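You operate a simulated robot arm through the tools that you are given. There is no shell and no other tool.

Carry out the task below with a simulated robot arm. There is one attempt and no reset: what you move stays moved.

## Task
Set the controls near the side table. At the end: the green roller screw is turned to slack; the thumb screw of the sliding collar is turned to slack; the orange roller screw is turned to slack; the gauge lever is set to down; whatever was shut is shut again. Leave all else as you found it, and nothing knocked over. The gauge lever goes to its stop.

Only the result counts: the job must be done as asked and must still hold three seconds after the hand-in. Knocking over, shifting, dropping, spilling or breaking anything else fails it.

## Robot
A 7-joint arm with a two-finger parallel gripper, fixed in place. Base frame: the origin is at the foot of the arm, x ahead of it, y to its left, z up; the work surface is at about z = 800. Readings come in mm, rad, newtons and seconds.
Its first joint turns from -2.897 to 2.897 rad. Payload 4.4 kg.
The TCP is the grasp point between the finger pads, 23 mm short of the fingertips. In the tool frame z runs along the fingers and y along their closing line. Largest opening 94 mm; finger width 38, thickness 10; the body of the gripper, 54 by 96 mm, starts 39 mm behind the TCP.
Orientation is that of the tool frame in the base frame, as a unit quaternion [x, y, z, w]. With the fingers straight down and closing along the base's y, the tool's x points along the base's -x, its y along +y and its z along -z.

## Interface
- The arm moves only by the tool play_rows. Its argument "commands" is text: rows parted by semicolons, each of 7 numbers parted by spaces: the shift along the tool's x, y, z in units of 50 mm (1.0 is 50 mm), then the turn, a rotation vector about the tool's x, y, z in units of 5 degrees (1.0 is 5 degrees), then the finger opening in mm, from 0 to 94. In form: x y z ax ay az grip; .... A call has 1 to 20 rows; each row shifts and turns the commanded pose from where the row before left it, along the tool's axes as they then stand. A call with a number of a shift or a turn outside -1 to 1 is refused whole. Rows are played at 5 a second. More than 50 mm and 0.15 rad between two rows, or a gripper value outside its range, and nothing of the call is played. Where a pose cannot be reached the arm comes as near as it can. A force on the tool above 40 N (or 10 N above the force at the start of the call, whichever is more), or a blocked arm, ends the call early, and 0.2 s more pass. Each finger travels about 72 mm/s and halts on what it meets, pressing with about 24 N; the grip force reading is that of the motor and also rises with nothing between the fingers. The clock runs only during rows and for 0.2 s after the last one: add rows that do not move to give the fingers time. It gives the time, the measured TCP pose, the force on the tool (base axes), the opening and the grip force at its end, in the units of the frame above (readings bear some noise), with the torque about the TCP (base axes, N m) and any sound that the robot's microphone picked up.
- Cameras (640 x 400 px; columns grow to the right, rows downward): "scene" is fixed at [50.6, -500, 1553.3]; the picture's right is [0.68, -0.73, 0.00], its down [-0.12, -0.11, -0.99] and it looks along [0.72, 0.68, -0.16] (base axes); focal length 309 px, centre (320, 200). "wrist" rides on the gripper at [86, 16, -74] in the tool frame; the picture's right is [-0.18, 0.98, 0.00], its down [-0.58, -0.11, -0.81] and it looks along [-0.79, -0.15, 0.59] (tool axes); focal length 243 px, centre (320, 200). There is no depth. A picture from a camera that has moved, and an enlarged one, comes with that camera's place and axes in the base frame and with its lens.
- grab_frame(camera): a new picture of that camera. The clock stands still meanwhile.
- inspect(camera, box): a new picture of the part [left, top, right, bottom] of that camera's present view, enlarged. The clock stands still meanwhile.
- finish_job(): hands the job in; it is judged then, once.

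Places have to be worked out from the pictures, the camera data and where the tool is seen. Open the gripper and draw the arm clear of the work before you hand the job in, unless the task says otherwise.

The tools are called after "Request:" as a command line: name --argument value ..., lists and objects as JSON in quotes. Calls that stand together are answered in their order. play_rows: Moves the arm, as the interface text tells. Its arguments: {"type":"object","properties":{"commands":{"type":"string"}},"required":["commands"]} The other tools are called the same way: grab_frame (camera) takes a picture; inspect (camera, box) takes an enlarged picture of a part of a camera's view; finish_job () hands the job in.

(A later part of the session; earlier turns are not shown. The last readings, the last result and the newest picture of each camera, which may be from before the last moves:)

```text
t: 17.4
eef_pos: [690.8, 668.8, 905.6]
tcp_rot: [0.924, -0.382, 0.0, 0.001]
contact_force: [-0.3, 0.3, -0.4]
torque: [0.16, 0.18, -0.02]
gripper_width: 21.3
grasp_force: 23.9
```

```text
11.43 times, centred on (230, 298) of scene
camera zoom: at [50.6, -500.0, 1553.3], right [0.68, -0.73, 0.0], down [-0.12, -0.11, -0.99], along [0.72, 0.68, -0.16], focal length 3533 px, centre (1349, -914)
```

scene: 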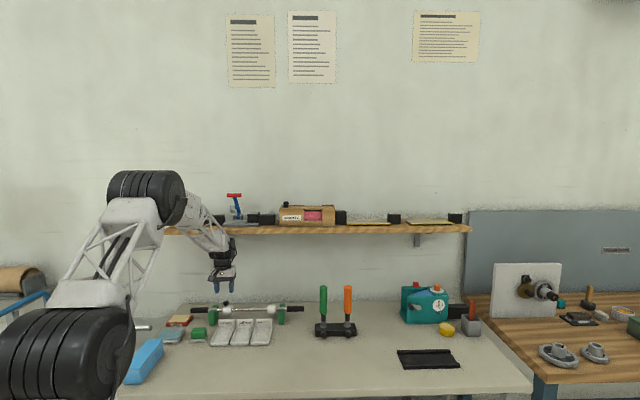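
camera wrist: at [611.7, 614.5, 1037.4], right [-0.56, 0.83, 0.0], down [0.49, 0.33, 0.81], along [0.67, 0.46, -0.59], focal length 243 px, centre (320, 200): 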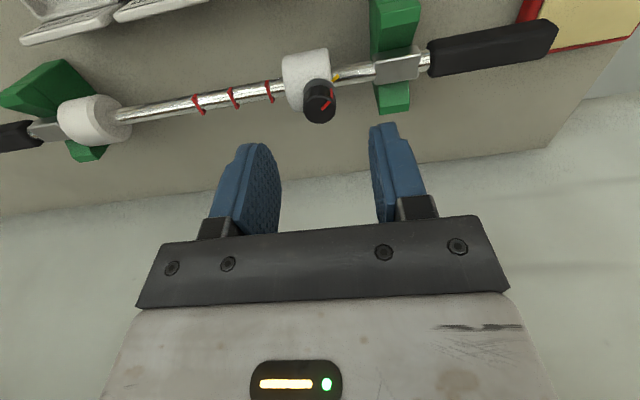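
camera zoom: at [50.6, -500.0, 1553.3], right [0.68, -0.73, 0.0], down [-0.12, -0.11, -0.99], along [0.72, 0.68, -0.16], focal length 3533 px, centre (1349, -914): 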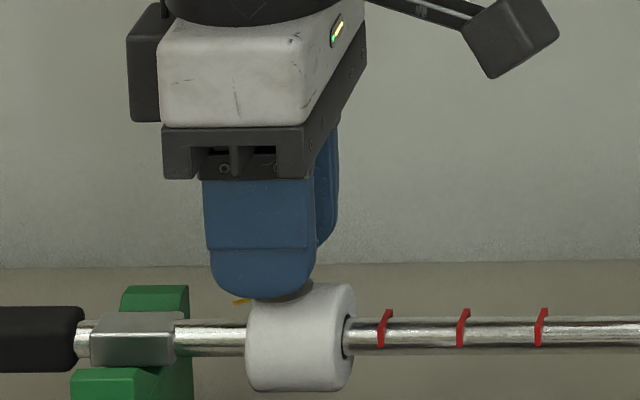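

The knob has turned 90° and risen a little on its thread, while the bar seems to have moved by a millimetre or so. I open the fingers to see how bar and mark settle.

Request:
play_rows --commands "0 0 0 0 0 0 24;0 0 0 0 0 0 34;0 0 0 0 0 0 34"

Request:
inspect --camera "wrist" --box '[260, 90, 380, 190]'

Request:
inspect --camera "scene" --box '[205, 280, 255, 315]'

Request:
inspect --camera "scene" --box '[185, 295, 310, 360]'

```text
t: 18.2
eef_pos: [690.2, 669.1, 905.2]
tcp_rot: [0.924, -0.382, -0.001, 0.0]
contact_force: [0.1, -0.2, 0.5]
torque: [-0.02, 0.0, -0.02]
gripper_width: 34.2
grasp_force: 0.1
```

```text
4.00 times, centred on (320, 140) of wrist
camera zoom: at [741.4, 595.9, 980.4], right [-0.83, -0.56, 0.0], down [-0.33, 0.49, 0.81], along [-0.46, 0.67, -0.59], focal length 970 px, centre (320, 440)
```

zoom: 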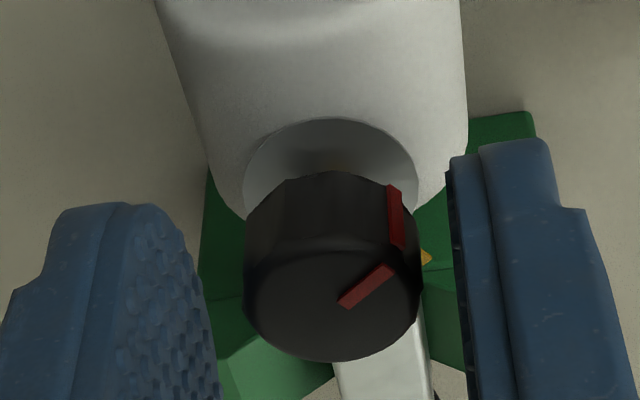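

```text
11.43 times, centred on (230, 298) of scene
camera zoom: at [50.6, -500.0, 1553.3], right [0.68, -0.73, 0.0], down [-0.12, -0.11, -0.99], along [0.72, 0.68, -0.16], focal length 3533 px, centre (1349, -914)
```

zoom: 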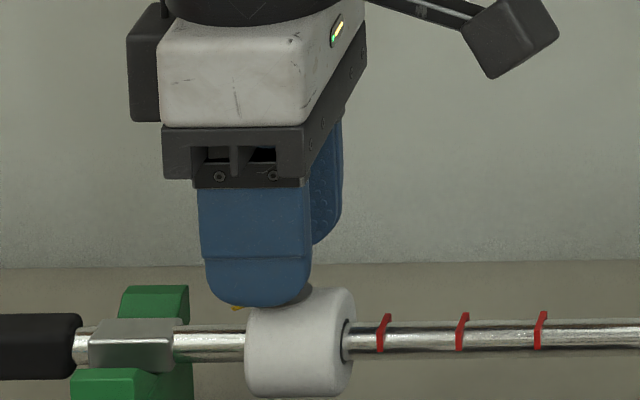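

```text
5.12 times, centred on (248, 328) of scene
camera zoom: at [50.6, -500.0, 1553.3], right [0.68, -0.73, 0.0], down [-0.12, -0.11, -0.99], along [0.72, 0.68, -0.16], focal length 1583 px, centre (691, -453)
```

zoom: 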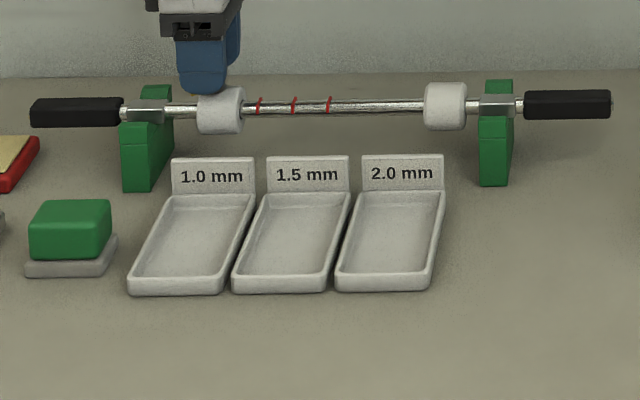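

The bar lies loosely in its cradles and slid only ~1.7 mm; the knob is ~1.7 mm off the tool axis, which explains it. I re-centre on the knob axis before turning further.

Request:
play_rows --commands "0.036 0.034 0 0 0 0 34;0 0 0 0 0 0 34"

Request:
inspect --camera "wrist" --box '[260, 90, 380, 190]'

```text
t: 18.8
eef_pos: [691.8, 666.2, 904.2]
tcp_rot: [0.924, -0.383, 0.0, 0.0]
contact_force: [-0.5, 0.5, -0.2]
torque: [0.03, 0.03, -0.05]
gripper_width: 34.1
grasp_force: 0.1
```

```text
4.00 times, centred on (320, 140) of wrist
camera zoom: at [741.4, 593.4, 979.7], right [-0.83, -0.56, 0.0], down [-0.33, 0.49, 0.81], along [-0.46, 0.67, -0.59], focal length 970 px, centre (320, 440)
```

zoom: 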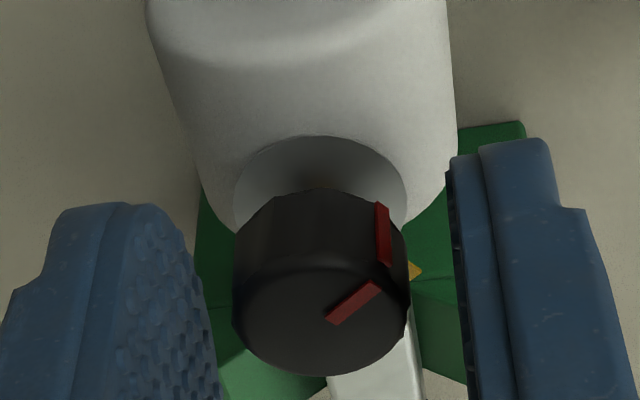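

Centred across the fingers. I nudge 0.6 mm along the finger width, grip, and turn counter-clockwise another 60°.

Request:
play_rows --commands "0.012 0 0 0 0 0 26;0 0 0 0 0 0 22;0 0 0 0 0 0 18;0 0 0 0 0 0 18;0 0 0 0 0 -1 18;0 0 0 0 0 -1 18;0 0 0 0 0 -1 18;0 0 0 0 0 -1 18;0 0 0 0 0 -1 18;0 0 0 0 0 -1 18;0 0 0 0 0 -1 18;0 0 0 0 0 -1 18;0 0 0 0 0 -1 18;0 0 0 0 0 -1 18;0 0 0 0 0 -1 18;0 0 0 0 0 -1 18"

Request:
inspect --camera "wrist" --box '[260, 90, 380, 190]'

Request:
inspect --camera "scene" --box '[205, 280, 255, 315]'

Request:
inspect --camera "scene" --box '[185, 295, 310, 360]'

```text
t: 22.2
eef_pos: [692.1, 665.2, 902.0]
tcp_rot: [0.991, 0.131, -0.001, 0.001]
contact_force: [-1.6, 0.0, 0.5]
torque: [0.02, 0.04, -0.19]
gripper_width: 21.5
grasp_force: 24.1
```

```text
4.00 times, centred on (320, 140) of wrist
camera zoom: at [779.7, 671.7, 977.6], right [0.08, -1.0, 0.0], down [-0.59, -0.04, 0.81], along [-0.8, -0.06, -0.59], focal length 970 px, centre (320, 440)
```

zoom: 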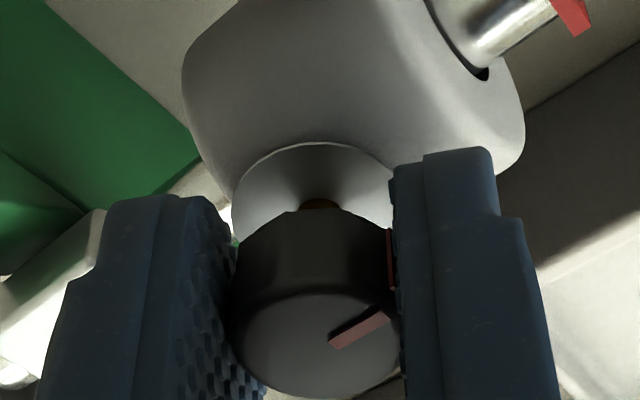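

```text
11.43 times, centred on (230, 298) of scene
camera zoom: at [50.6, -500.0, 1553.3], right [0.68, -0.73, 0.0], down [-0.12, -0.11, -0.99], along [0.72, 0.68, -0.16], focal length 3533 px, centre (1349, -914)
```

zoom: 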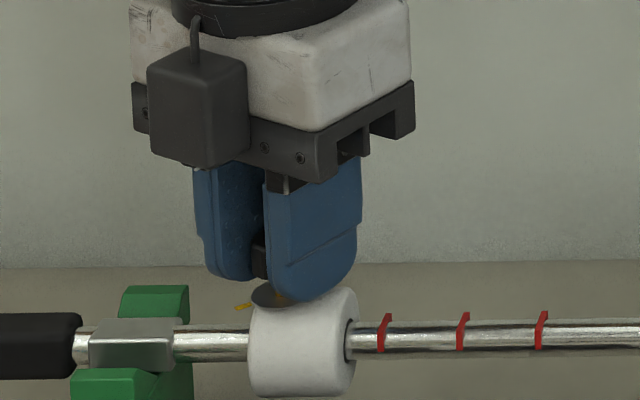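

```text
5.12 times, centred on (248, 328) of scene
camera zoom: at [50.6, -500.0, 1553.3], right [0.68, -0.73, 0.0], down [-0.12, -0.11, -0.99], along [0.72, 0.68, -0.16], focal length 1583 px, centre (691, -453)
```

zoom: 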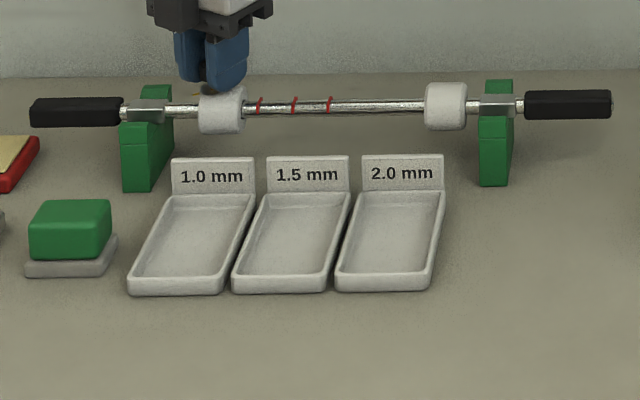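

The stem now shows a bronze band and the knob has risen; 150° turned. I go on another 30° to see whether there is a stop.

Request:
play_rows --commands "0 0 0 0 0 -1 18;0 0 0 0 0 -1 18;0 0 0 0 0 -1 18;0 0 0 0 0 -1 18;0 0 0 0 0 -1 18;0 0 0 0 0 -1 18"

Request:
inspect --camera "wrist" --box '[260, 90, 380, 190]'

Request:
inspect --camera "scene" --box '[205, 280, 255, 315]'

```text
t: 23.6
eef_pos: [691.6, 666.2, 905.7]
tcp_rot: [0.947, 0.321, 0.001, 0.002]
contact_force: [-0.9, 0.8, 0.8]
torque: [0.08, 0.07, -0.14]
gripper_width: 21.3
grasp_force: 24.1
out of reach, approached as far as the arm can: row 6
```

```text
4.00 times, centred on (320, 140) of wrist
camera zoom: at [770.2, 705.0, 979.5], right [0.45, -0.89, 0.0], down [-0.53, -0.26, 0.81], along [-0.72, -0.36, -0.59], focal length 970 px, centre (320, 440)
```

zoom: 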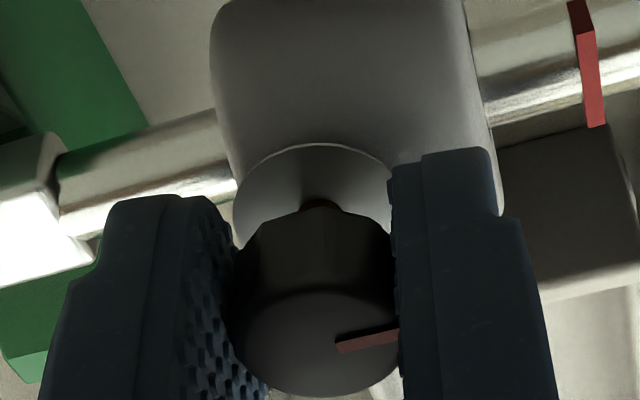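

```text
11.43 times, centred on (230, 298) of scene
camera zoom: at [50.6, -500.0, 1553.3], right [0.68, -0.73, 0.0], down [-0.12, -0.11, -0.99], along [0.72, 0.68, -0.16], focal length 3533 px, centre (1349, -914)
```

zoom: 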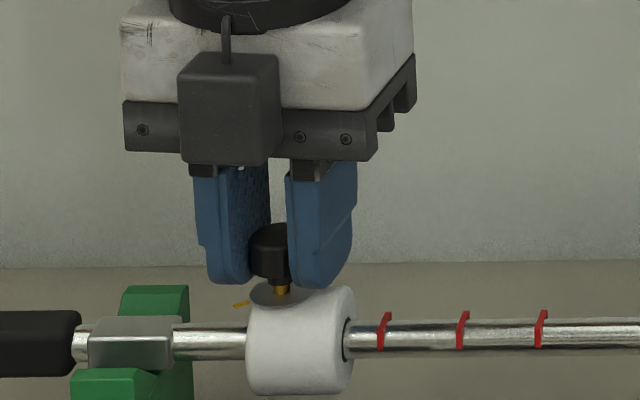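

The red mark has slipped relative to the fingers, so the screw reached its stop (bronze stem exposed): it is slack. I open, lift straight up and check the collar and bar.

Request:
play_rows --commands "0 0 0 0 0 0 24;0 0 0 0 0 0 36;0 0 0 0 0 0 36;0 0 -0.5 0 0 0 36;0 0 -0.9 0 0 0 36;0 0 -0.9 0 0 0 36"

Request:
inspect --camera "scene" --box '[205, 280, 255, 315]'

Request:
inspect --camera "scene" --box '[185, 295, 310, 360]'

Request:
grab_frame --camera "wrist"

```text
t: 25.2
eef_pos: [679.1, 654.5, 964.0]
tcp_rot: [0.947, 0.32, -0.032, 0.017]
contact_force: [0.2, 1.1, 0.2]
torque: [-0.01, -0.01, 0.0]
gripper_width: 35.8
grasp_force: 0.0
stopped in row 6: the arm was blocked; the commanded pose is now the measured one
```

```text
11.43 times, centred on (230, 298) of scene
camera zoom: at [50.6, -500.0, 1553.3], right [0.68, -0.73, 0.0], down [-0.12, -0.11, -0.99], along [0.72, 0.68, -0.16], focal length 3533 px, centre (1349, -914)
```

zoom: 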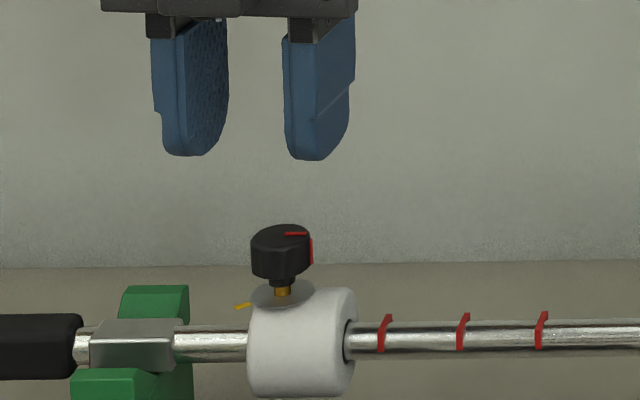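

```text
5.12 times, centred on (248, 328) of scene
camera zoom: at [50.6, -500.0, 1553.3], right [0.68, -0.73, 0.0], down [-0.12, -0.11, -0.99], along [0.72, 0.68, -0.16], focal length 1583 px, centre (691, -453)
```

zoom: 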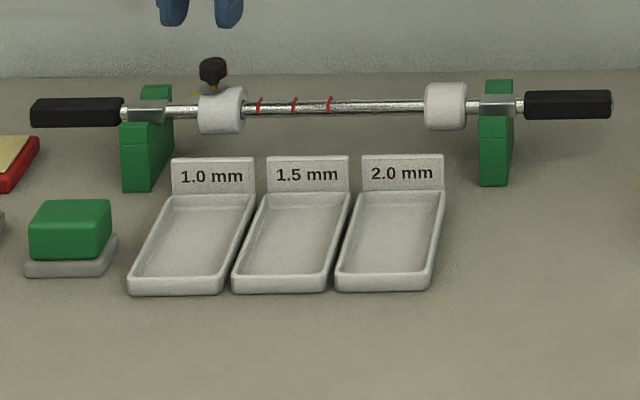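

```text
taken
camera wrist: at [761.7, 698.5, 1033.1], right [0.45, -0.89, 0.03], down [-0.49, -0.22, 0.85], along [-0.75, -0.39, -0.53], focal length 243 px, centre (320, 200)
```

wrist: 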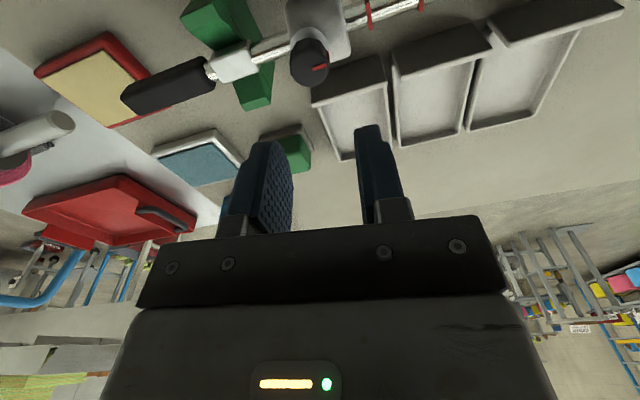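

The thumb screw is slack with its mark turned half round. The arm reported a block while lifting; I check for contact with the shelf.

Request:
grab_frame --camera "scene"

Request:
inspect --camera "scene" --box '[160, 180, 320, 300]'

```text
taken
```

scene: 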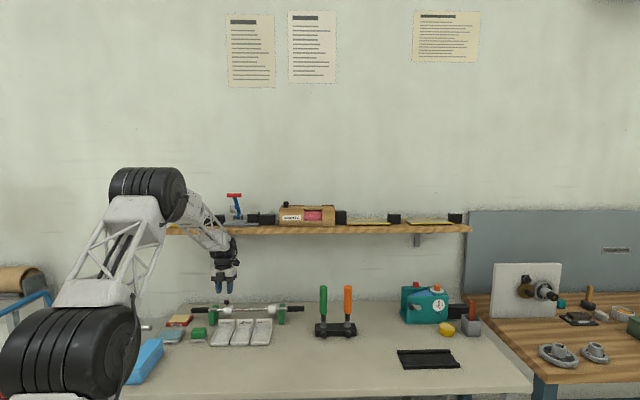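

```text
3.33 times, centred on (240, 240) of scene
camera zoom: at [50.6, -500.0, 1553.3], right [0.68, -0.73, 0.0], down [-0.12, -0.11, -0.99], along [0.72, 0.68, -0.16], focal length 1030 px, centre (587, 67)
```

zoom: 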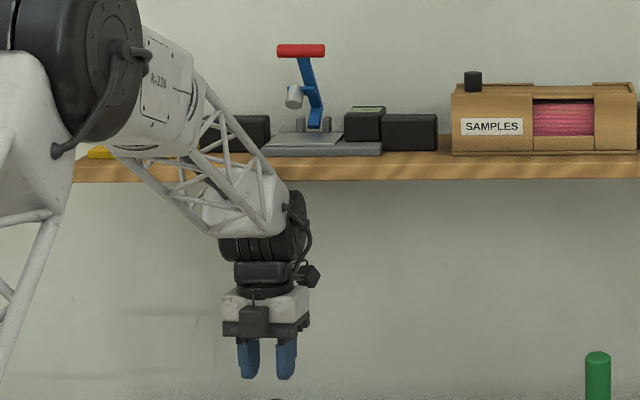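

The wrist touches or nearly touches the shelf edge, so I back away from the wall first, undo the small tilt, then rotate the hand back.

Request:
play_rows --commands "-0.8 0 0 0 0 0 36;-0.9 0 0 0 0 0 36;-0.9 0 0 0 0 0 36;-0.9 0 0 0.13 0.83 0 36;0 0 0 0 0 1 36;0 0 0 0 0 1 36;0 0 0 0 0 1 36;0 0 0 0 0 1 36;0 0 0 0 0 1 36;0 0 0 0 0 1 36;0 0 0 0 0 1 36;0 0 0 0 0 1 36;0 0 0 0 0 1 36;0 0 0 0 0 1 36"

```text
t: 28.2
eef_pos: [538.7, 549.6, 977.2]
tcp_rot: [0.994, -0.111, 0.0, 0.001]
contact_force: [-0.8, 0.1, 0.5]
torque: [-0.04, -0.02, -0.02]
gripper_width: 36.4
grasp_force: 0.0
```

Back clear of the shelf. I rotate the hand back to the wall-facing yaw (45°).

Request:
play_rows --commands "0 0 -0.8 0 0 1 50;0 0 -0.8 0 0 1 50;0 0 -0.8 0 0 1 50;0 0 0 0 0 1 50;0 0 0 0 0 1 50;0 0 0 0 0 1 50;0 0 0 0 0 1 50;0 0 0 0 0 1 50;0 0 0 0 0 1 50;0 0 0 0 0 1 50;0 0 0 0 0 1 50;0 0 0 0 0 1 50;0 0 0 0 0 1 50;0 0 0 0 0 1 50;0 0 0 0 0 1 50;0 0 0 0 0 1 50;0 0 0 0 0 1 50;0 0 0 0 0 1 50;0 0 0 0 0 1 50;0 0 0 0 0 1 50"

Request:
play_rows --commands "0 0 0 0 0 1 50;0 0 0 0 0 1 50;0 0 0 0 0 1 50;0 0 0 0 0 1 50;0 0 0 0 0 0.45 50"

```text
t: 32.4
eef_pos: [541.2, 549.5, 1099.6]
tcp_rot: [-0.554, 0.832, -0.002, -0.001]
contact_force: [0.4, -0.1, 0.5]
torque: [-0.02, 0.03, -0.01]
gripper_width: 49.8
grasp_force: 0.0
```

```text
t: 33.6
eef_pos: [540.7, 550.1, 1099.5]
tcp_rot: [-0.384, 0.924, -0.001, 0.0]
contact_force: [0.0, 0.6, 0.4]
torque: [0.0, -0.01, -0.02]
gripper_width: 49.9
grasp_force: 0.1
```

Now I travel sideways to in front of the roller block for a close look.

Request:
play_rows --commands "0.102 -0.914 0.2 0 0 0 50;0.102 -0.914 0.2 0 0 0 50;0.102 -0.914 0.2 0 0 0 50;0.102 -0.914 0.2 0 0 0 50;0.102 -0.914 0.2 0 0 0 50;0.102 -0.914 0.2 0 0 0 50;0.102 -0.914 0.2 0 0 0 50;0.102 -0.914 0.2 0 0 0 50;0.102 -0.914 0.2 0 0 0 50;0.102 -0.914 0.2 0 0 0 50"

Request:
grab_frame --camera "wrist"

Request:
grab_frame --camera "scene"

```text
t: 35.8
eef_pos: [828.6, 193.4, 1000.4]
tcp_rot: [-0.384, 0.923, -0.001, 0.0]
contact_force: [-0.3, -0.7, 0.7]
torque: [0.04, 0.04, 0.0]
gripper_width: 49.9
grasp_force: 0.0
```

```text
taken
camera wrist: at [755.9, 144.1, 1075.9], right [-0.57, 0.82, 0.0], down [0.49, 0.34, 0.81], along [0.66, 0.46, -0.59], focal length 243 px, centre (320, 200)
```

wrist: 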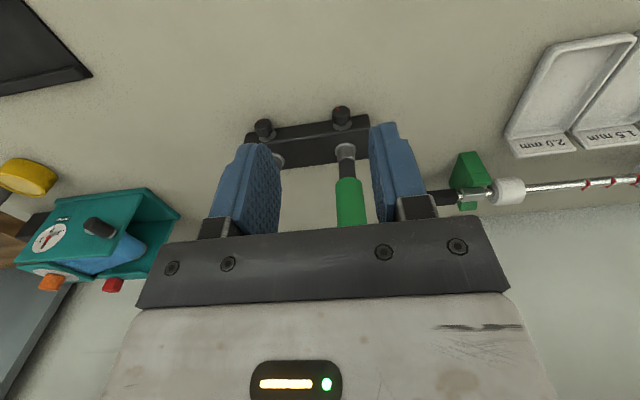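

```text
taken
```

scene: 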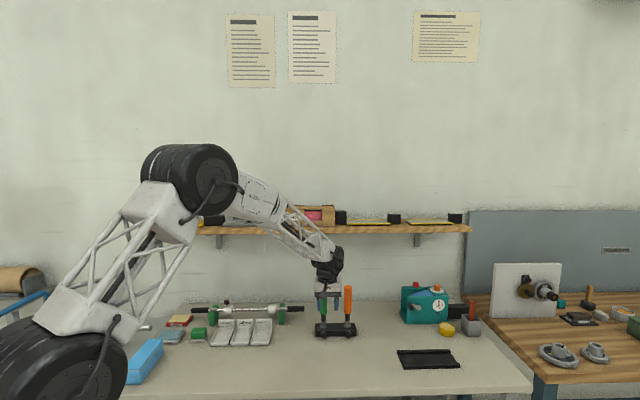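

Request:
inspect --camera "wrist" --box '[235, 90, 385, 185]'

Request:
inspect --camera "wrist" --box '[315, 95, 375, 145]'

Request:
inspect --camera "scene" --box '[315, 320, 339, 342]'

Request:
inspect --camera "scene" --box '[308, 280, 364, 345]'

```text
4.21 times, centred on (310, 138) of wrist
camera zoom: at [755.9, 144.1, 1075.9], right [-0.57, 0.82, 0.0], down [0.49, 0.34, 0.81], along [0.66, 0.46, -0.59], focal length 1022 px, centre (362, 463)
```

zoom: 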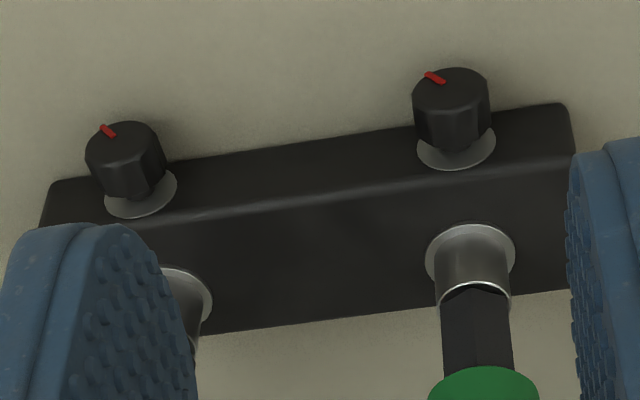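

```text
8.00 times, centred on (345, 120) of wrist
camera zoom: at [755.9, 144.1, 1075.9], right [-0.57, 0.82, 0.0], down [0.49, 0.34, 0.81], along [0.66, 0.46, -0.59], focal length 1941 px, centre (120, 840)
```

zoom: 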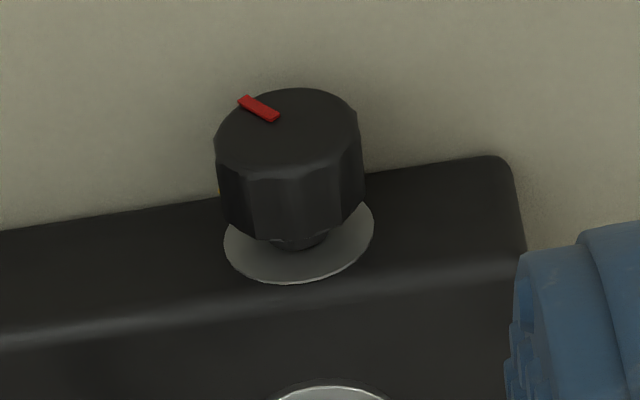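

```text
16.00 times, centred on (327, 331) of scene
camera zoom: at [50.6, -500.0, 1553.3], right [0.68, -0.73, 0.0], down [-0.12, -0.11, -0.99], along [0.72, 0.68, -0.16], focal length 4946 px, centre (208, -1896)
```

zoom: 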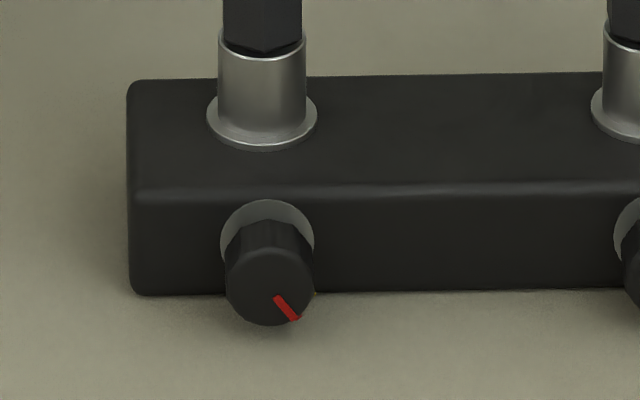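

```text
6.15 times, centred on (336, 312) of scene
camera zoom: at [50.6, -500.0, 1553.3], right [0.68, -0.73, 0.0], down [-0.12, -0.11, -0.99], along [0.72, 0.68, -0.16], focal length 1902 px, centre (222, -492)
```

zoom: 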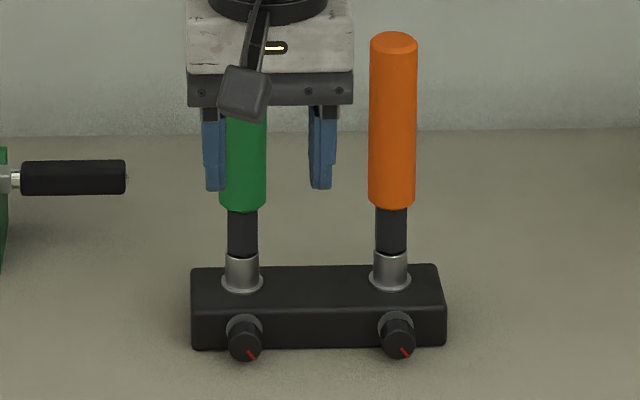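

With the scene pitch recalibrated, the green screw's axis is at about f≈818, r≈440, z≈817, pointing straight out of the block face (f≈831). I tilt the tool 20° so the wrist leans away from the handles, then approach in front of and above the green screw.

Request:
play_rows --commands "0 0 0 0 -1 0 40;0 0 0 0 -1 0 40;0 0 0 0 -1 0 40;0 0 0 0 -1 0 40;-0.097 0.0455 0.727 0 0 0 40;-0.097 0.0455 0.727 0 0 0 40;-0.097 0.0455 0.727 0 0 0 40;-0.097 0.0455 0.727 0 0 0 40;0 0 0 0 0 0 40"

Request:
grab_frame --camera "wrist"

Request:
inspect --camera "scene" --box '[295, 260, 375, 345]'

```text
t: 37.8
eef_pos: [869.1, 243.9, 870.5]
tcp_rot: [-0.377, 0.91, 0.066, 0.162]
contact_force: [0.1, -0.2, -0.1]
torque: [-0.01, 0.0, 0.03]
gripper_width: 40.0
grasp_force: 0.1
```

```text
taken
camera wrist: at [782.1, 179.3, 911.1], right [-0.57, 0.82, 0.06], down [0.27, 0.12, 0.96], along [0.77, 0.57, -0.28], focal length 243 px, centre (320, 200)
```

wrist: 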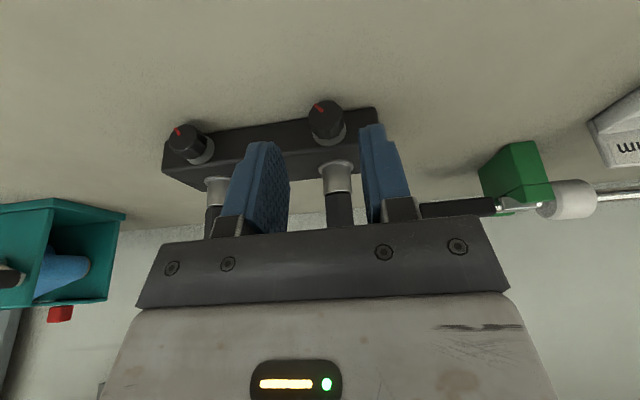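

```text
4.71 times, centred on (335, 302) of scene
camera zoom: at [50.6, -500.0, 1553.3], right [0.68, -0.73, 0.0], down [-0.12, -0.11, -0.99], along [0.72, 0.68, -0.16], focal length 1455 px, centre (249, -282)
```

zoom: 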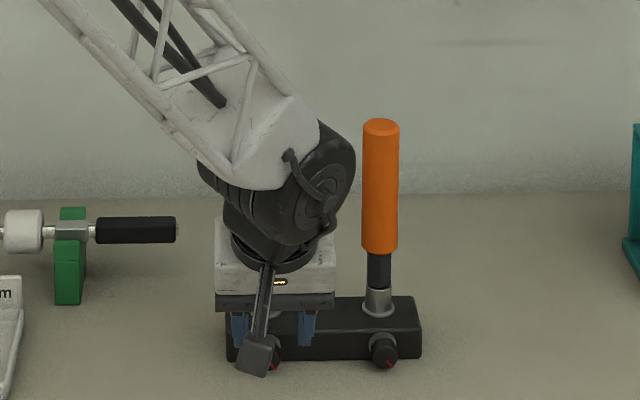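

Request:
inspect --camera "wrist" --box '[270, 80, 410, 190]'

Request:
inspect --camera "wrist" --box '[300, 90, 355, 150]'

```text
3.64 times, centred on (340, 135) of wrist
camera zoom: at [782.1, 179.3, 911.1], right [-0.57, 0.82, 0.06], down [0.27, 0.12, 0.96], along [0.77, 0.57, -0.28], focal length 882 px, centre (247, 436)
```

zoom: 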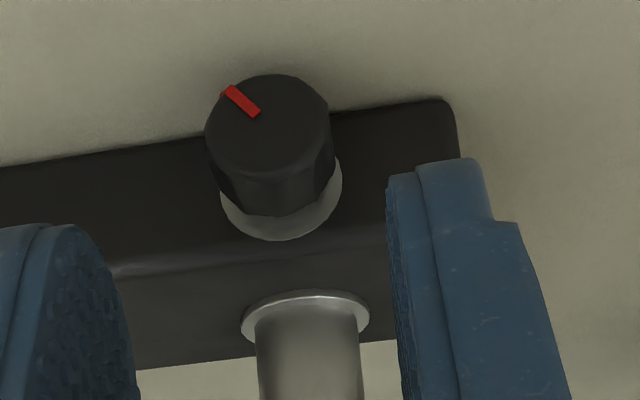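

```text
6.67 times, centred on (328, 120) of wrist
camera zoom: at [782.1, 179.3, 911.1], right [-0.57, 0.82, 0.06], down [0.27, 0.12, 0.96], along [0.77, 0.57, -0.28], focal length 1618 px, centre (270, 733)
```

zoom: 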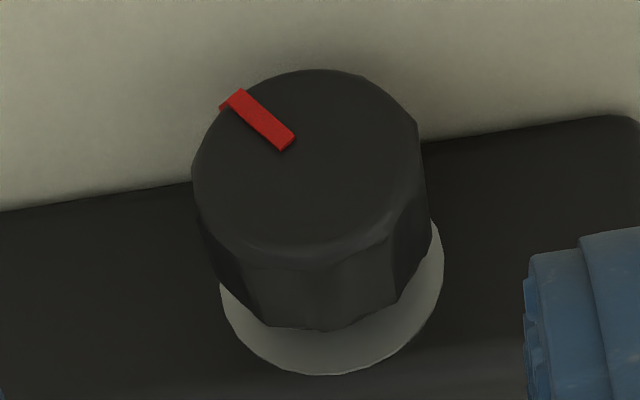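

The close view puts the knob face at f≈811–813, r≈439.7, z≈816. I lower the fingers around it (open 40) to just short of the block face.

Request:
play_rows --commands "-0.053 0.023 0.424 0 0 0 40;-0.053 0.023 0.424 0 0 0 40;0 0 0 0 0 0 32;0 0 0 0 0 0 32"

Request:
inspect --camera "wrist" --box '[250, 80, 390, 190]'

Request:
inspect --camera "scene" --box '[305, 315, 365, 350]'

```text
t: 38.4
eef_pos: [880.9, 257.3, 837.3]
tcp_rot: [-0.377, 0.91, 0.066, 0.161]
contact_force: [-11.9, -21.1, 15.4]
torque: [-0.04, -0.01, -0.18]
gripper_width: 35.5
grasp_force: 4.1
stopped in row 3: the force on the tool passed its limit at 78 N (the readings are from after the stop); the commanded pose is now the measured one
```

```text
3.64 times, centred on (320, 135) of wrist
camera zoom: at [794.3, 192.3, 876.9], right [-0.57, 0.82, 0.06], down [0.27, 0.12, 0.96], along [0.78, 0.56, -0.28], focal length 882 px, centre (320, 436)
```

zoom: 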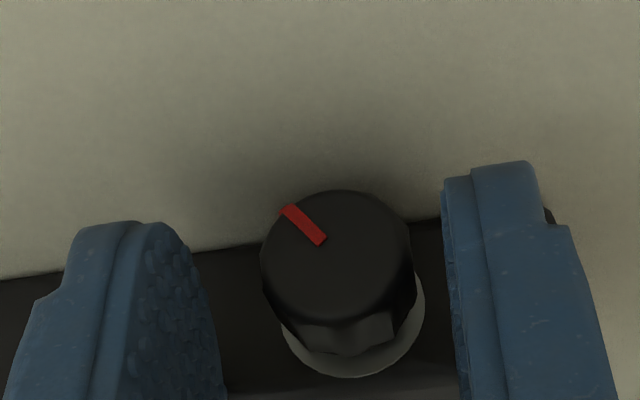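

```text
10.67 times, centred on (335, 332) of scene
camera zoom: at [50.6, -500.0, 1553.3], right [0.68, -0.73, 0.0], down [-0.12, -0.11, -0.99], along [0.72, 0.68, -0.16], focal length 3298 px, centre (160, -1213)
```

zoom: 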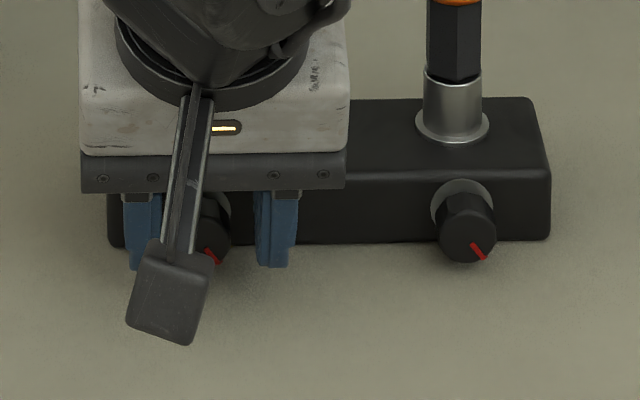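

The fingertips met the block's front face (face is at f≈826.5, a bit nearer than I reckoned); the block does not appear to have moved. I back off 3 mm and centre sideways.

Request:
play_rows --commands "0.07 0 0 0 0 0 36;0 0.048 0 0 0 0 36;0 0 0 0 0 0 36"

Request:
inspect --camera "wrist" --box '[250, 80, 390, 190]'

Request:
inspect --camera "scene" --box '[308, 315, 364, 345]'

```text
t: 39.2
eef_pos: [878.4, 256.6, 834.5]
tcp_rot: [-0.378, 0.909, 0.066, 0.16]
contact_force: [1.6, -0.5, -0.4]
torque: [0.01, -0.03, -0.01]
gripper_width: 35.9
grasp_force: 0.1
```

```text
3.64 times, centred on (320, 135) of wrist
camera zoom: at [791.0, 192.8, 875.0], right [-0.57, 0.82, 0.06], down [0.27, 0.12, 0.96], along [0.77, 0.57, -0.28], focal length 882 px, centre (320, 436)
```

zoom: 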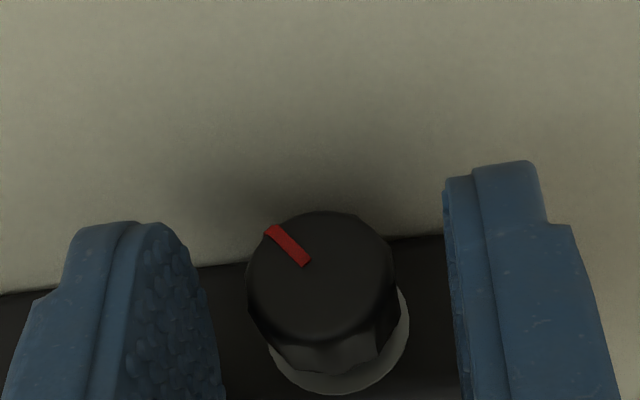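

```text
11.43 times, centred on (336, 330) of scene
camera zoom: at [50.6, -500.0, 1553.3], right [0.68, -0.73, 0.0], down [-0.12, -0.11, -0.99], along [0.72, 0.68, -0.16], focal length 3533 px, centre (137, -1286)
```

zoom: 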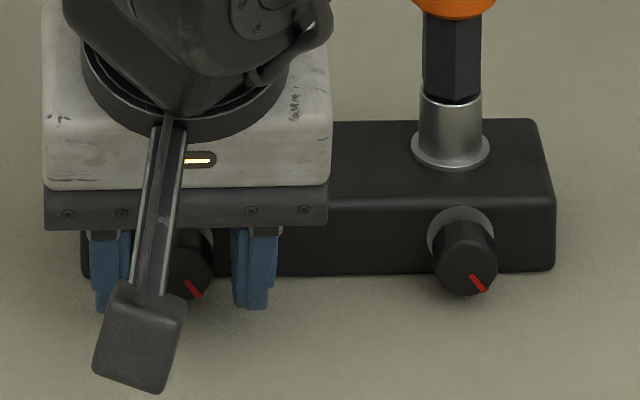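

Now centred on the green screw. I close on it gently and read forces.

Request:
play_rows --commands "0 0.006 0 0 0 0 28;0 0 0 0 0 0 23;0 0 0 0 0 0 18;0 0 0 0 0 0 18"

Request:
inspect --camera "wrist" --box '[250, 80, 390, 190]'

```text
t: 40.2
eef_pos: [876.9, 257.7, 835.0]
tcp_rot: [-0.377, 0.91, 0.066, 0.161]
contact_force: [8.0, -7.3, -0.5]
torque: [0.0, -0.25, -0.27]
gripper_width: 23.4
grasp_force: 6.1
```

```text
3.64 times, centred on (320, 135) of wrist
camera zoom: at [790.8, 192.8, 875.1], right [-0.57, 0.82, 0.06], down [0.27, 0.12, 0.96], along [0.77, 0.56, -0.28], focal length 882 px, centre (320, 436)
```

zoom: 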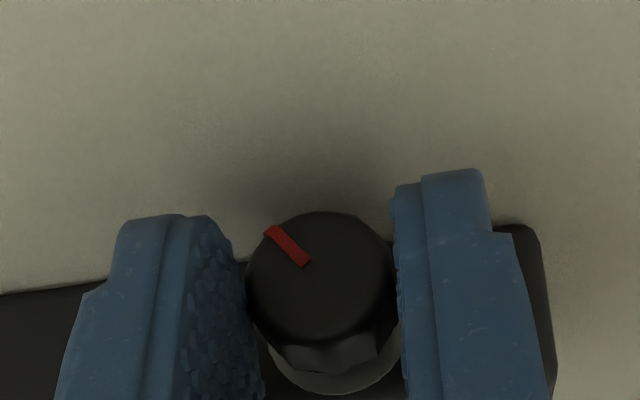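

Request:
play_rows --commands "0 0 0 0 0 0 16;0 0 0 0 0 0 16"

```text
t: 40.8
eef_pos: [877.6, 255.8, 834.2]
tcp_rot: [-0.377, 0.91, 0.065, 0.161]
contact_force: [10.8, -11.6, -1.6]
torque: [-0.1, -0.33, -0.39]
gripper_width: 23.4
grasp_force: 8.2
```

Only the right finger is pressing, so the knob lies ~1 mm to the right; I shift the hand 0.9 mm right and let the grip settle.

Request:
play_rows --commands "0 0 0 0 0 0 26;0 -0.018 0 0 0 0 26;0 0 0 0 0 0 20;0 0 0 0 0 0 16;0 0 0 0 0 0 16"

```text
t: 42.0
eef_pos: [877.9, 256.2, 834.4]
tcp_rot: [-0.377, 0.91, 0.066, 0.161]
contact_force: [2.9, -2.3, -2.4]
torque: [-0.03, -0.03, -0.53]
gripper_width: 21.8
grasp_force: 44.9
```

Firm, balanced grip on the green screw. I swing the hand 20° about the screw axis counter-clockwise (top toward the left).

Request:
play_rows --commands "0.0004 0.0244 0.001 0.94 0 -0.342 16;0.0004 0.0244 0.001 0.94 0 -0.342 16;0.0004 0.0244 0.001 0.94 0 -0.342 16;0.0004 0.0244 0.001 0.94 0 -0.342 16"

Request:
inspect --camera "wrist" --box '[250, 80, 390, 190]'

Request:
inspect --camera "scene" --box '[308, 315, 364, 345]'

```text
t: 43.0
eef_pos: [873.7, 260.2, 833.3]
tcp_rot: [-0.4, 0.884, -0.093, 0.223]
contact_force: [-10.0, 11.8, -6.0]
torque: [0.32, 0.25, -0.19]
gripper_width: 21.7
grasp_force: 45.0
```

```text
3.64 times, centred on (320, 135) of wrist
camera zoom: at [777.7, 205.8, 866.3], right [-0.55, 0.79, -0.28], down [0.03, 0.35, 0.94], along [0.84, 0.5, -0.22], focal length 882 px, centre (320, 436)
```

zoom: 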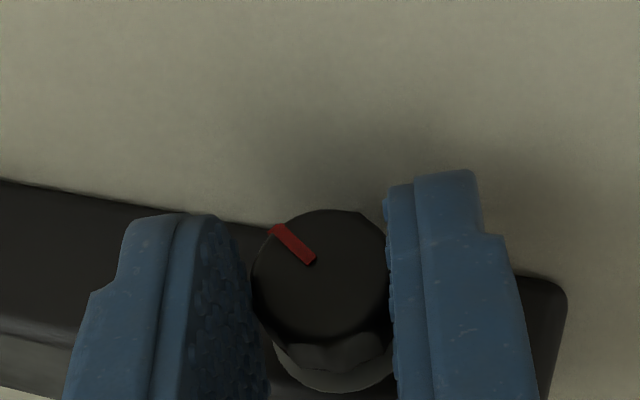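

```text
11.43 times, centred on (336, 330) of scene
camera zoom: at [50.6, -500.0, 1553.3], right [0.68, -0.73, 0.0], down [-0.12, -0.11, -0.99], along [0.72, 0.68, -0.16], focal length 3533 px, centre (137, -1286)
```

zoom: 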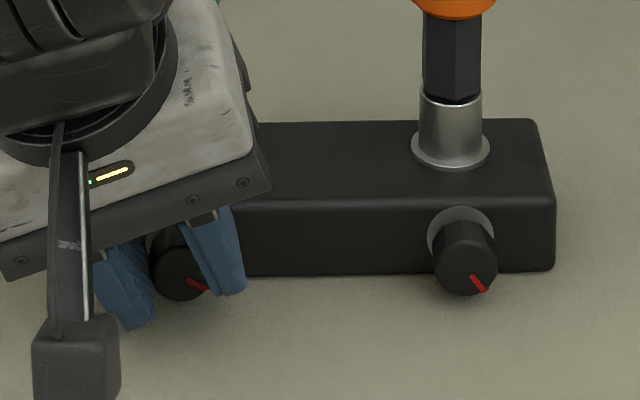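

The green screw turned 20° with the fingers; the side load suggests the axis is ~17 mm below the TCP. I open, and swing back 40° about the axis to regrasp.

Request:
play_rows --commands "0 0 0 0 0 0 24;0 0.02 0 0 0 0 28;0 0 0 0 0 0 28;0.0004 -0.0296 0.0012 -0.94 0 0.342 28;0.0004 -0.0296 0.0012 -0.94 0 0.342 28;0.0004 -0.0296 0.0012 -0.94 0 0.342 28;0.0004 -0.0296 0.0012 -0.94 0 0.342 28;0.0004 -0.0296 0.0012 -0.94 0 0.342 28;0.0004 -0.0296 0.0012 -0.94 0 0.342 28;0.0004 -0.0296 0.0012 -0.94 0 0.342 28;0.0004 -0.0296 0.0012 -0.94 0 0.342 28"

Request:
inspect --camera "wrist" --box '[250, 80, 390, 190]'

Request:
inspect --camera "scene" --box '[308, 315, 364, 345]'

```text
t: 45.4
eef_pos: [883.8, 252.3, 834.0]
tcp_rot: [-0.344, 0.907, 0.223, 0.094]
contact_force: [4.2, 0.8, 6.9]
torque: [-0.09, -0.22, 0.07]
gripper_width: 28.0
grasp_force: 0.7
```

```text
3.64 times, centred on (320, 135) of wrist
camera zoom: at [806.4, 177.5, 877.9], right [-0.52, 0.76, 0.39], down [0.49, -0.11, 0.86], along [0.7, 0.64, -0.32], focal length 882 px, centre (320, 436)
```

zoom: 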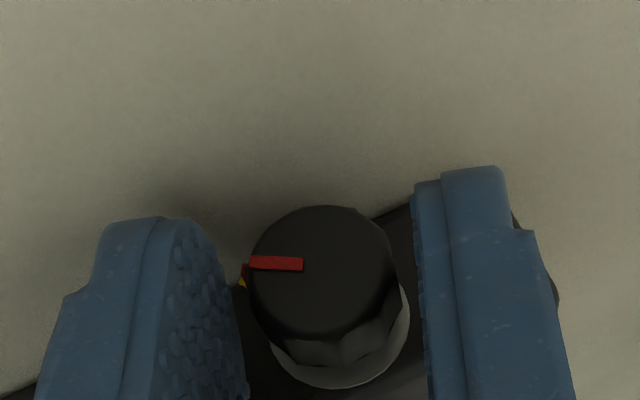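

```text
11.43 times, centred on (336, 330) of scene
camera zoom: at [50.6, -500.0, 1553.3], right [0.68, -0.73, 0.0], down [-0.12, -0.11, -0.99], along [0.72, 0.68, -0.16], focal length 3533 px, centre (137, -1286)
```

zoom: 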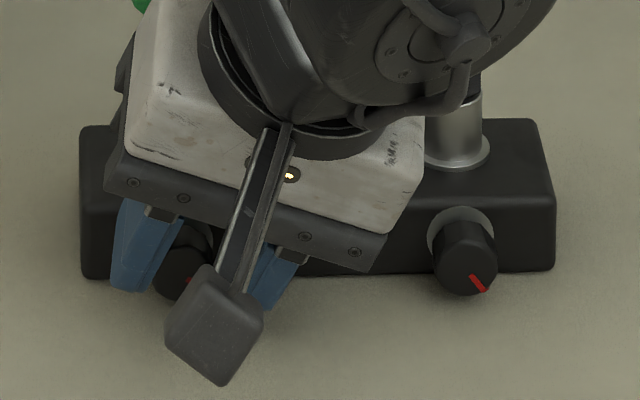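

Slight upward contact (probably the lower fingertip on the table), but the knob is centred. I close and read the grip.

Request:
play_rows --commands "0 0 -0.02 0 0 0 26;0 0 0 0 0 0 22;0 0 0 0 0 0 16;0 0 0 0 0 0 16"

```text
t: 46.4
eef_pos: [881.3, 250.3, 833.0]
tcp_rot: [-0.343, 0.908, 0.223, 0.092]
contact_force: [8.3, -7.6, -10.0]
torque: [0.09, -0.52, 0.02]
gripper_width: 21.3
grasp_force: 45.2
```

Request:
play_rows --commands "0 -0.02 0 0 0 0 16;0.0004 0.0296 0.0012 0.94 0 -0.342 16;0.0004 0.0296 0.0012 0.94 0 -0.342 16;0.0004 0.0296 0.0012 0.94 0 -0.342 16;0.0004 0.0296 0.0012 0.94 0 -0.342 16;0.0004 0.0296 0.0012 0.94 0 -0.342 16;0.0004 0.0296 0.0012 0.94 0 -0.342 16;0.0004 0.0296 0.0012 0.94 0 -0.342 16;0.0004 0.0296 0.0012 0.94 0 -0.342 16"

Request:
inspect --camera "wrist" --box '[250, 80, 390, 190]'

Request:
inspect --camera "scene" --box '[308, 315, 364, 345]'

```text
t: 48.4
eef_pos: [873.9, 261.5, 832.7]
tcp_rot: [-0.4, 0.884, -0.093, 0.225]
contact_force: [-6.4, 20.7, -1.8]
torque: [0.27, 0.26, 0.23]
gripper_width: 20.9
grasp_force: 45.3
```

```text
3.64 times, centred on (320, 135) of wrist
camera zoom: at [778.0, 205.8, 865.6], right [-0.55, 0.79, -0.28], down [0.03, 0.35, 0.94], along [0.84, 0.5, -0.21], focal length 882 px, centre (320, 436)
```

zoom: 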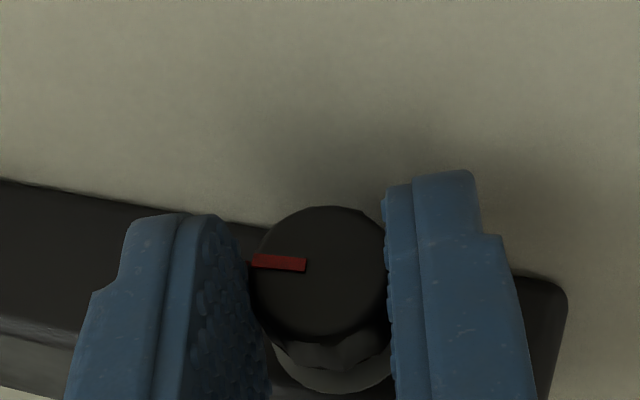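

```text
11.43 times, centred on (336, 330) of scene
camera zoom: at [50.6, -500.0, 1553.3], right [0.68, -0.73, 0.0], down [-0.12, -0.11, -0.99], along [0.72, 0.68, -0.16], focal length 3533 px, centre (137, -1286)
```

zoom: 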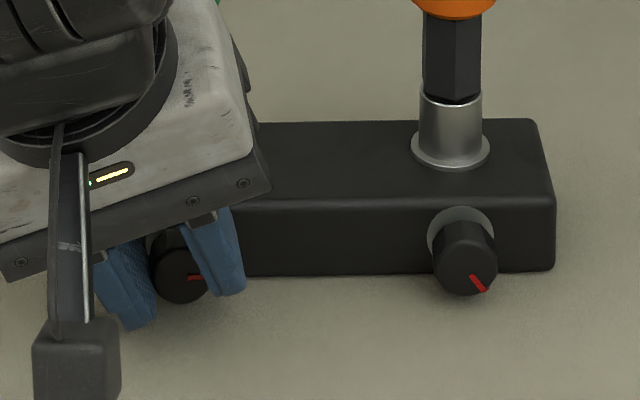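

The green screw has turned about 60° in total and the mark now points right. The grip is near the fingertip ends, so I open, go 1.5 mm deeper and swing back 35° for the next stroke.

Request:
play_rows --commands "0 0 0 0 0 0 23;0 0.02 0 0 0 0 26;0 0 0.03 0 0 0 26;0.0005 -0.0322 0.0013 -0.94 0 0.342 26;0.0005 -0.0322 0.0013 -0.94 0 0.342 26;0.0005 -0.0322 0.0013 -0.94 0 0.342 26;0.0005 -0.0322 0.0013 -0.94 0 0.342 26;0.0005 -0.0322 0.0013 -0.94 0 0.342 26;0.0005 -0.0322 0.0013 -0.94 0 0.342 26;0.0005 -0.0322 0.0013 -0.94 0 0.342 26"

Request:
inspect --camera "wrist" --box '[250, 80, 390, 190]'

```text
t: 50.6
eef_pos: [882.9, 252.8, 832.8]
tcp_rot: [-0.353, 0.91, 0.186, 0.111]
contact_force: [1.2, -6.5, 11.3]
torque: [-0.43, -0.11, -0.03]
gripper_width: 26.9
grasp_force: 1.1
```

```text
3.64 times, centred on (320, 135) of wrist
camera zoom: at [803.5, 181.0, 876.1], right [-0.54, 0.78, 0.31], down [0.44, -0.06, 0.9], along [0.72, 0.62, -0.31], focal length 882 px, centre (320, 436)
```

zoom: 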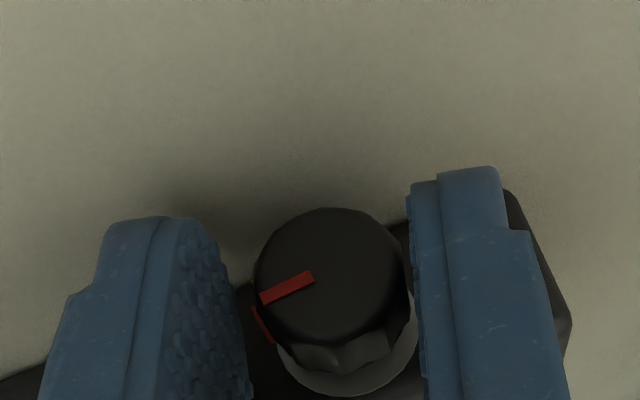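

Request:
play_rows --commands "0 0.012 -0.02 0 0 0 26;0 0 0 0 0 0 22;0 0 0 0 0 0 16;0 0 0 0 0 0 16"

```text
t: 51.6
eef_pos: [880.9, 251.8, 832.5]
tcp_rot: [-0.354, 0.91, 0.185, 0.11]
contact_force: [-10.7, 9.3, 6.8]
torque: [0.18, 0.0, 0.33]
gripper_width: 21.6
grasp_force: 44.1
```

Request:
play_rows --commands "0 0.02 0 0 0 0 16;0.0005 0.0322 0.0013 0.94 0 -0.342 16;0.0005 0.0322 0.0013 0.94 0 -0.342 16;0.0005 0.0322 0.0013 0.94 0 -0.342 16;0.0005 0.0322 0.0013 0.94 0 -0.342 16;0.0005 0.0322 0.0013 0.94 0 -0.342 16;0.0005 0.0322 0.0013 0.94 0 -0.342 16;0.0005 0.0322 0.0013 0.94 0 -0.342 16;0.0005 0.0322 0.0013 0.94 0 -0.342 16"

Request:
inspect --camera "wrist" --box '[250, 80, 390, 190]'

Request:
inspect --camera "scene" --box '[308, 315, 364, 345]'

```text
t: 53.8
eef_pos: [873.4, 263.2, 833.3]
tcp_rot: [-0.404, 0.873, -0.132, 0.239]
contact_force: [-11.6, -3.4, 8.8]
torque: [-0.69, 1.75, -0.14]
gripper_width: 21.2
grasp_force: 44.8
stopped in row 9: the force on the tool passed its limit at 42 N (the readings are from after the stop); the commanded pose is now the measured one
```

```text
3.64 times, centred on (320, 135) of wrist
camera zoom: at [775.0, 209.4, 863.4], right [-0.53, 0.77, -0.36], down [-0.03, 0.41, 0.91], along [0.85, 0.49, -0.19], focal length 882 px, centre (320, 436)
```

zoom: 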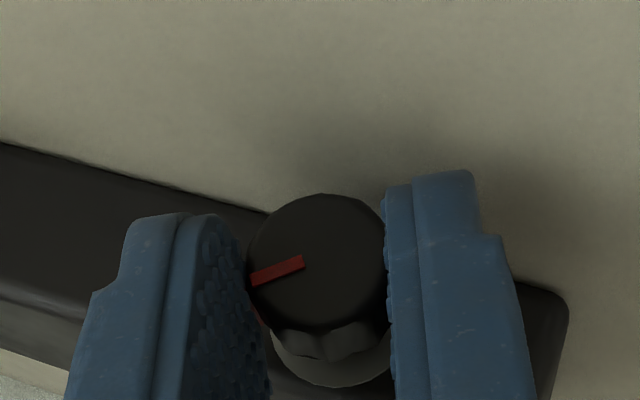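

```text
11.43 times, centred on (336, 330) of scene
camera zoom: at [50.6, -500.0, 1553.3], right [0.68, -0.73, 0.0], down [-0.12, -0.11, -0.99], along [0.72, 0.68, -0.16], focal length 3533 px, centre (137, -1286)
```

zoom: 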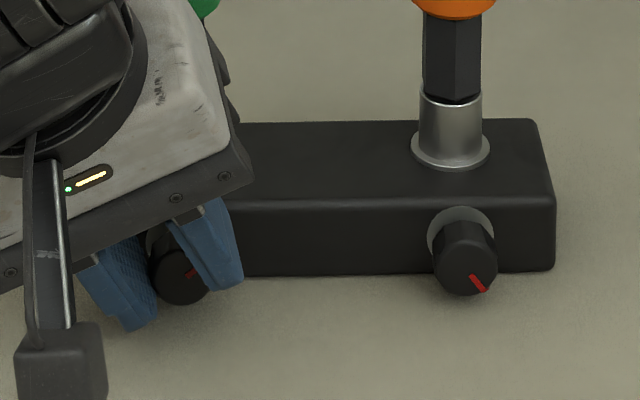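

The screw turned on with the fingers, but something pushed back at the end of the swing. I open the fingers and check what is touching.

Request:
play_rows --commands "0 0 0 0 0 0 23;0 0 0 0 0 0 28"

Request:
grab_frame --camera "scene"

Request:
inspect --camera "scene" --box '[270, 240, 370, 360]'

```text
t: 54.4
eef_pos: [873.6, 261.9, 834.1]
tcp_rot: [-0.403, 0.873, -0.134, 0.24]
contact_force: [-2.4, -11.6, 13.5]
torque: [-0.41, 0.25, 0.14]
gripper_width: 23.1
grasp_force: 0.0
```

```text
taken
```

scene: 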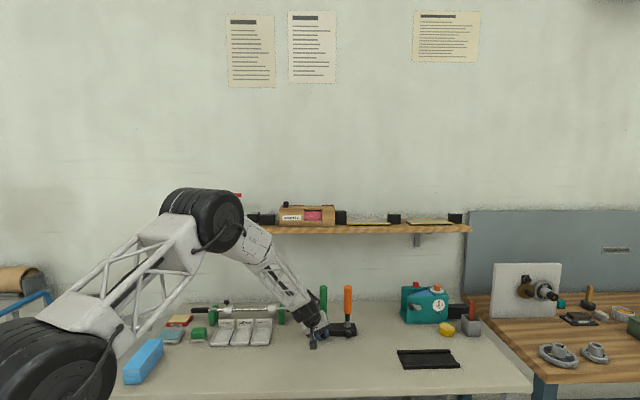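

```text
3.33 times, centred on (320, 300) of scene
camera zoom: at [50.6, -500.0, 1553.3], right [0.68, -0.73, 0.0], down [-0.12, -0.11, -0.99], along [0.72, 0.68, -0.16], focal length 1030 px, centre (320, -133)
```

zoom: 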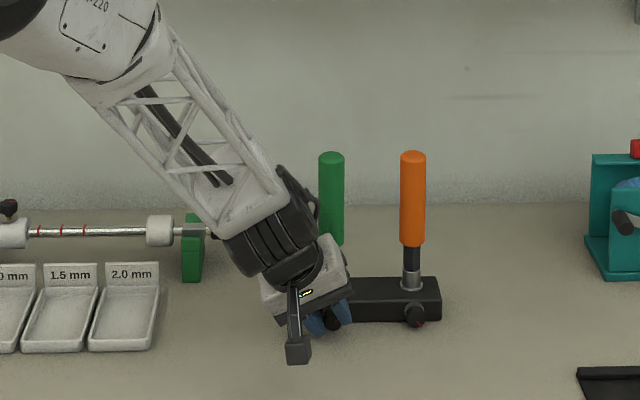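

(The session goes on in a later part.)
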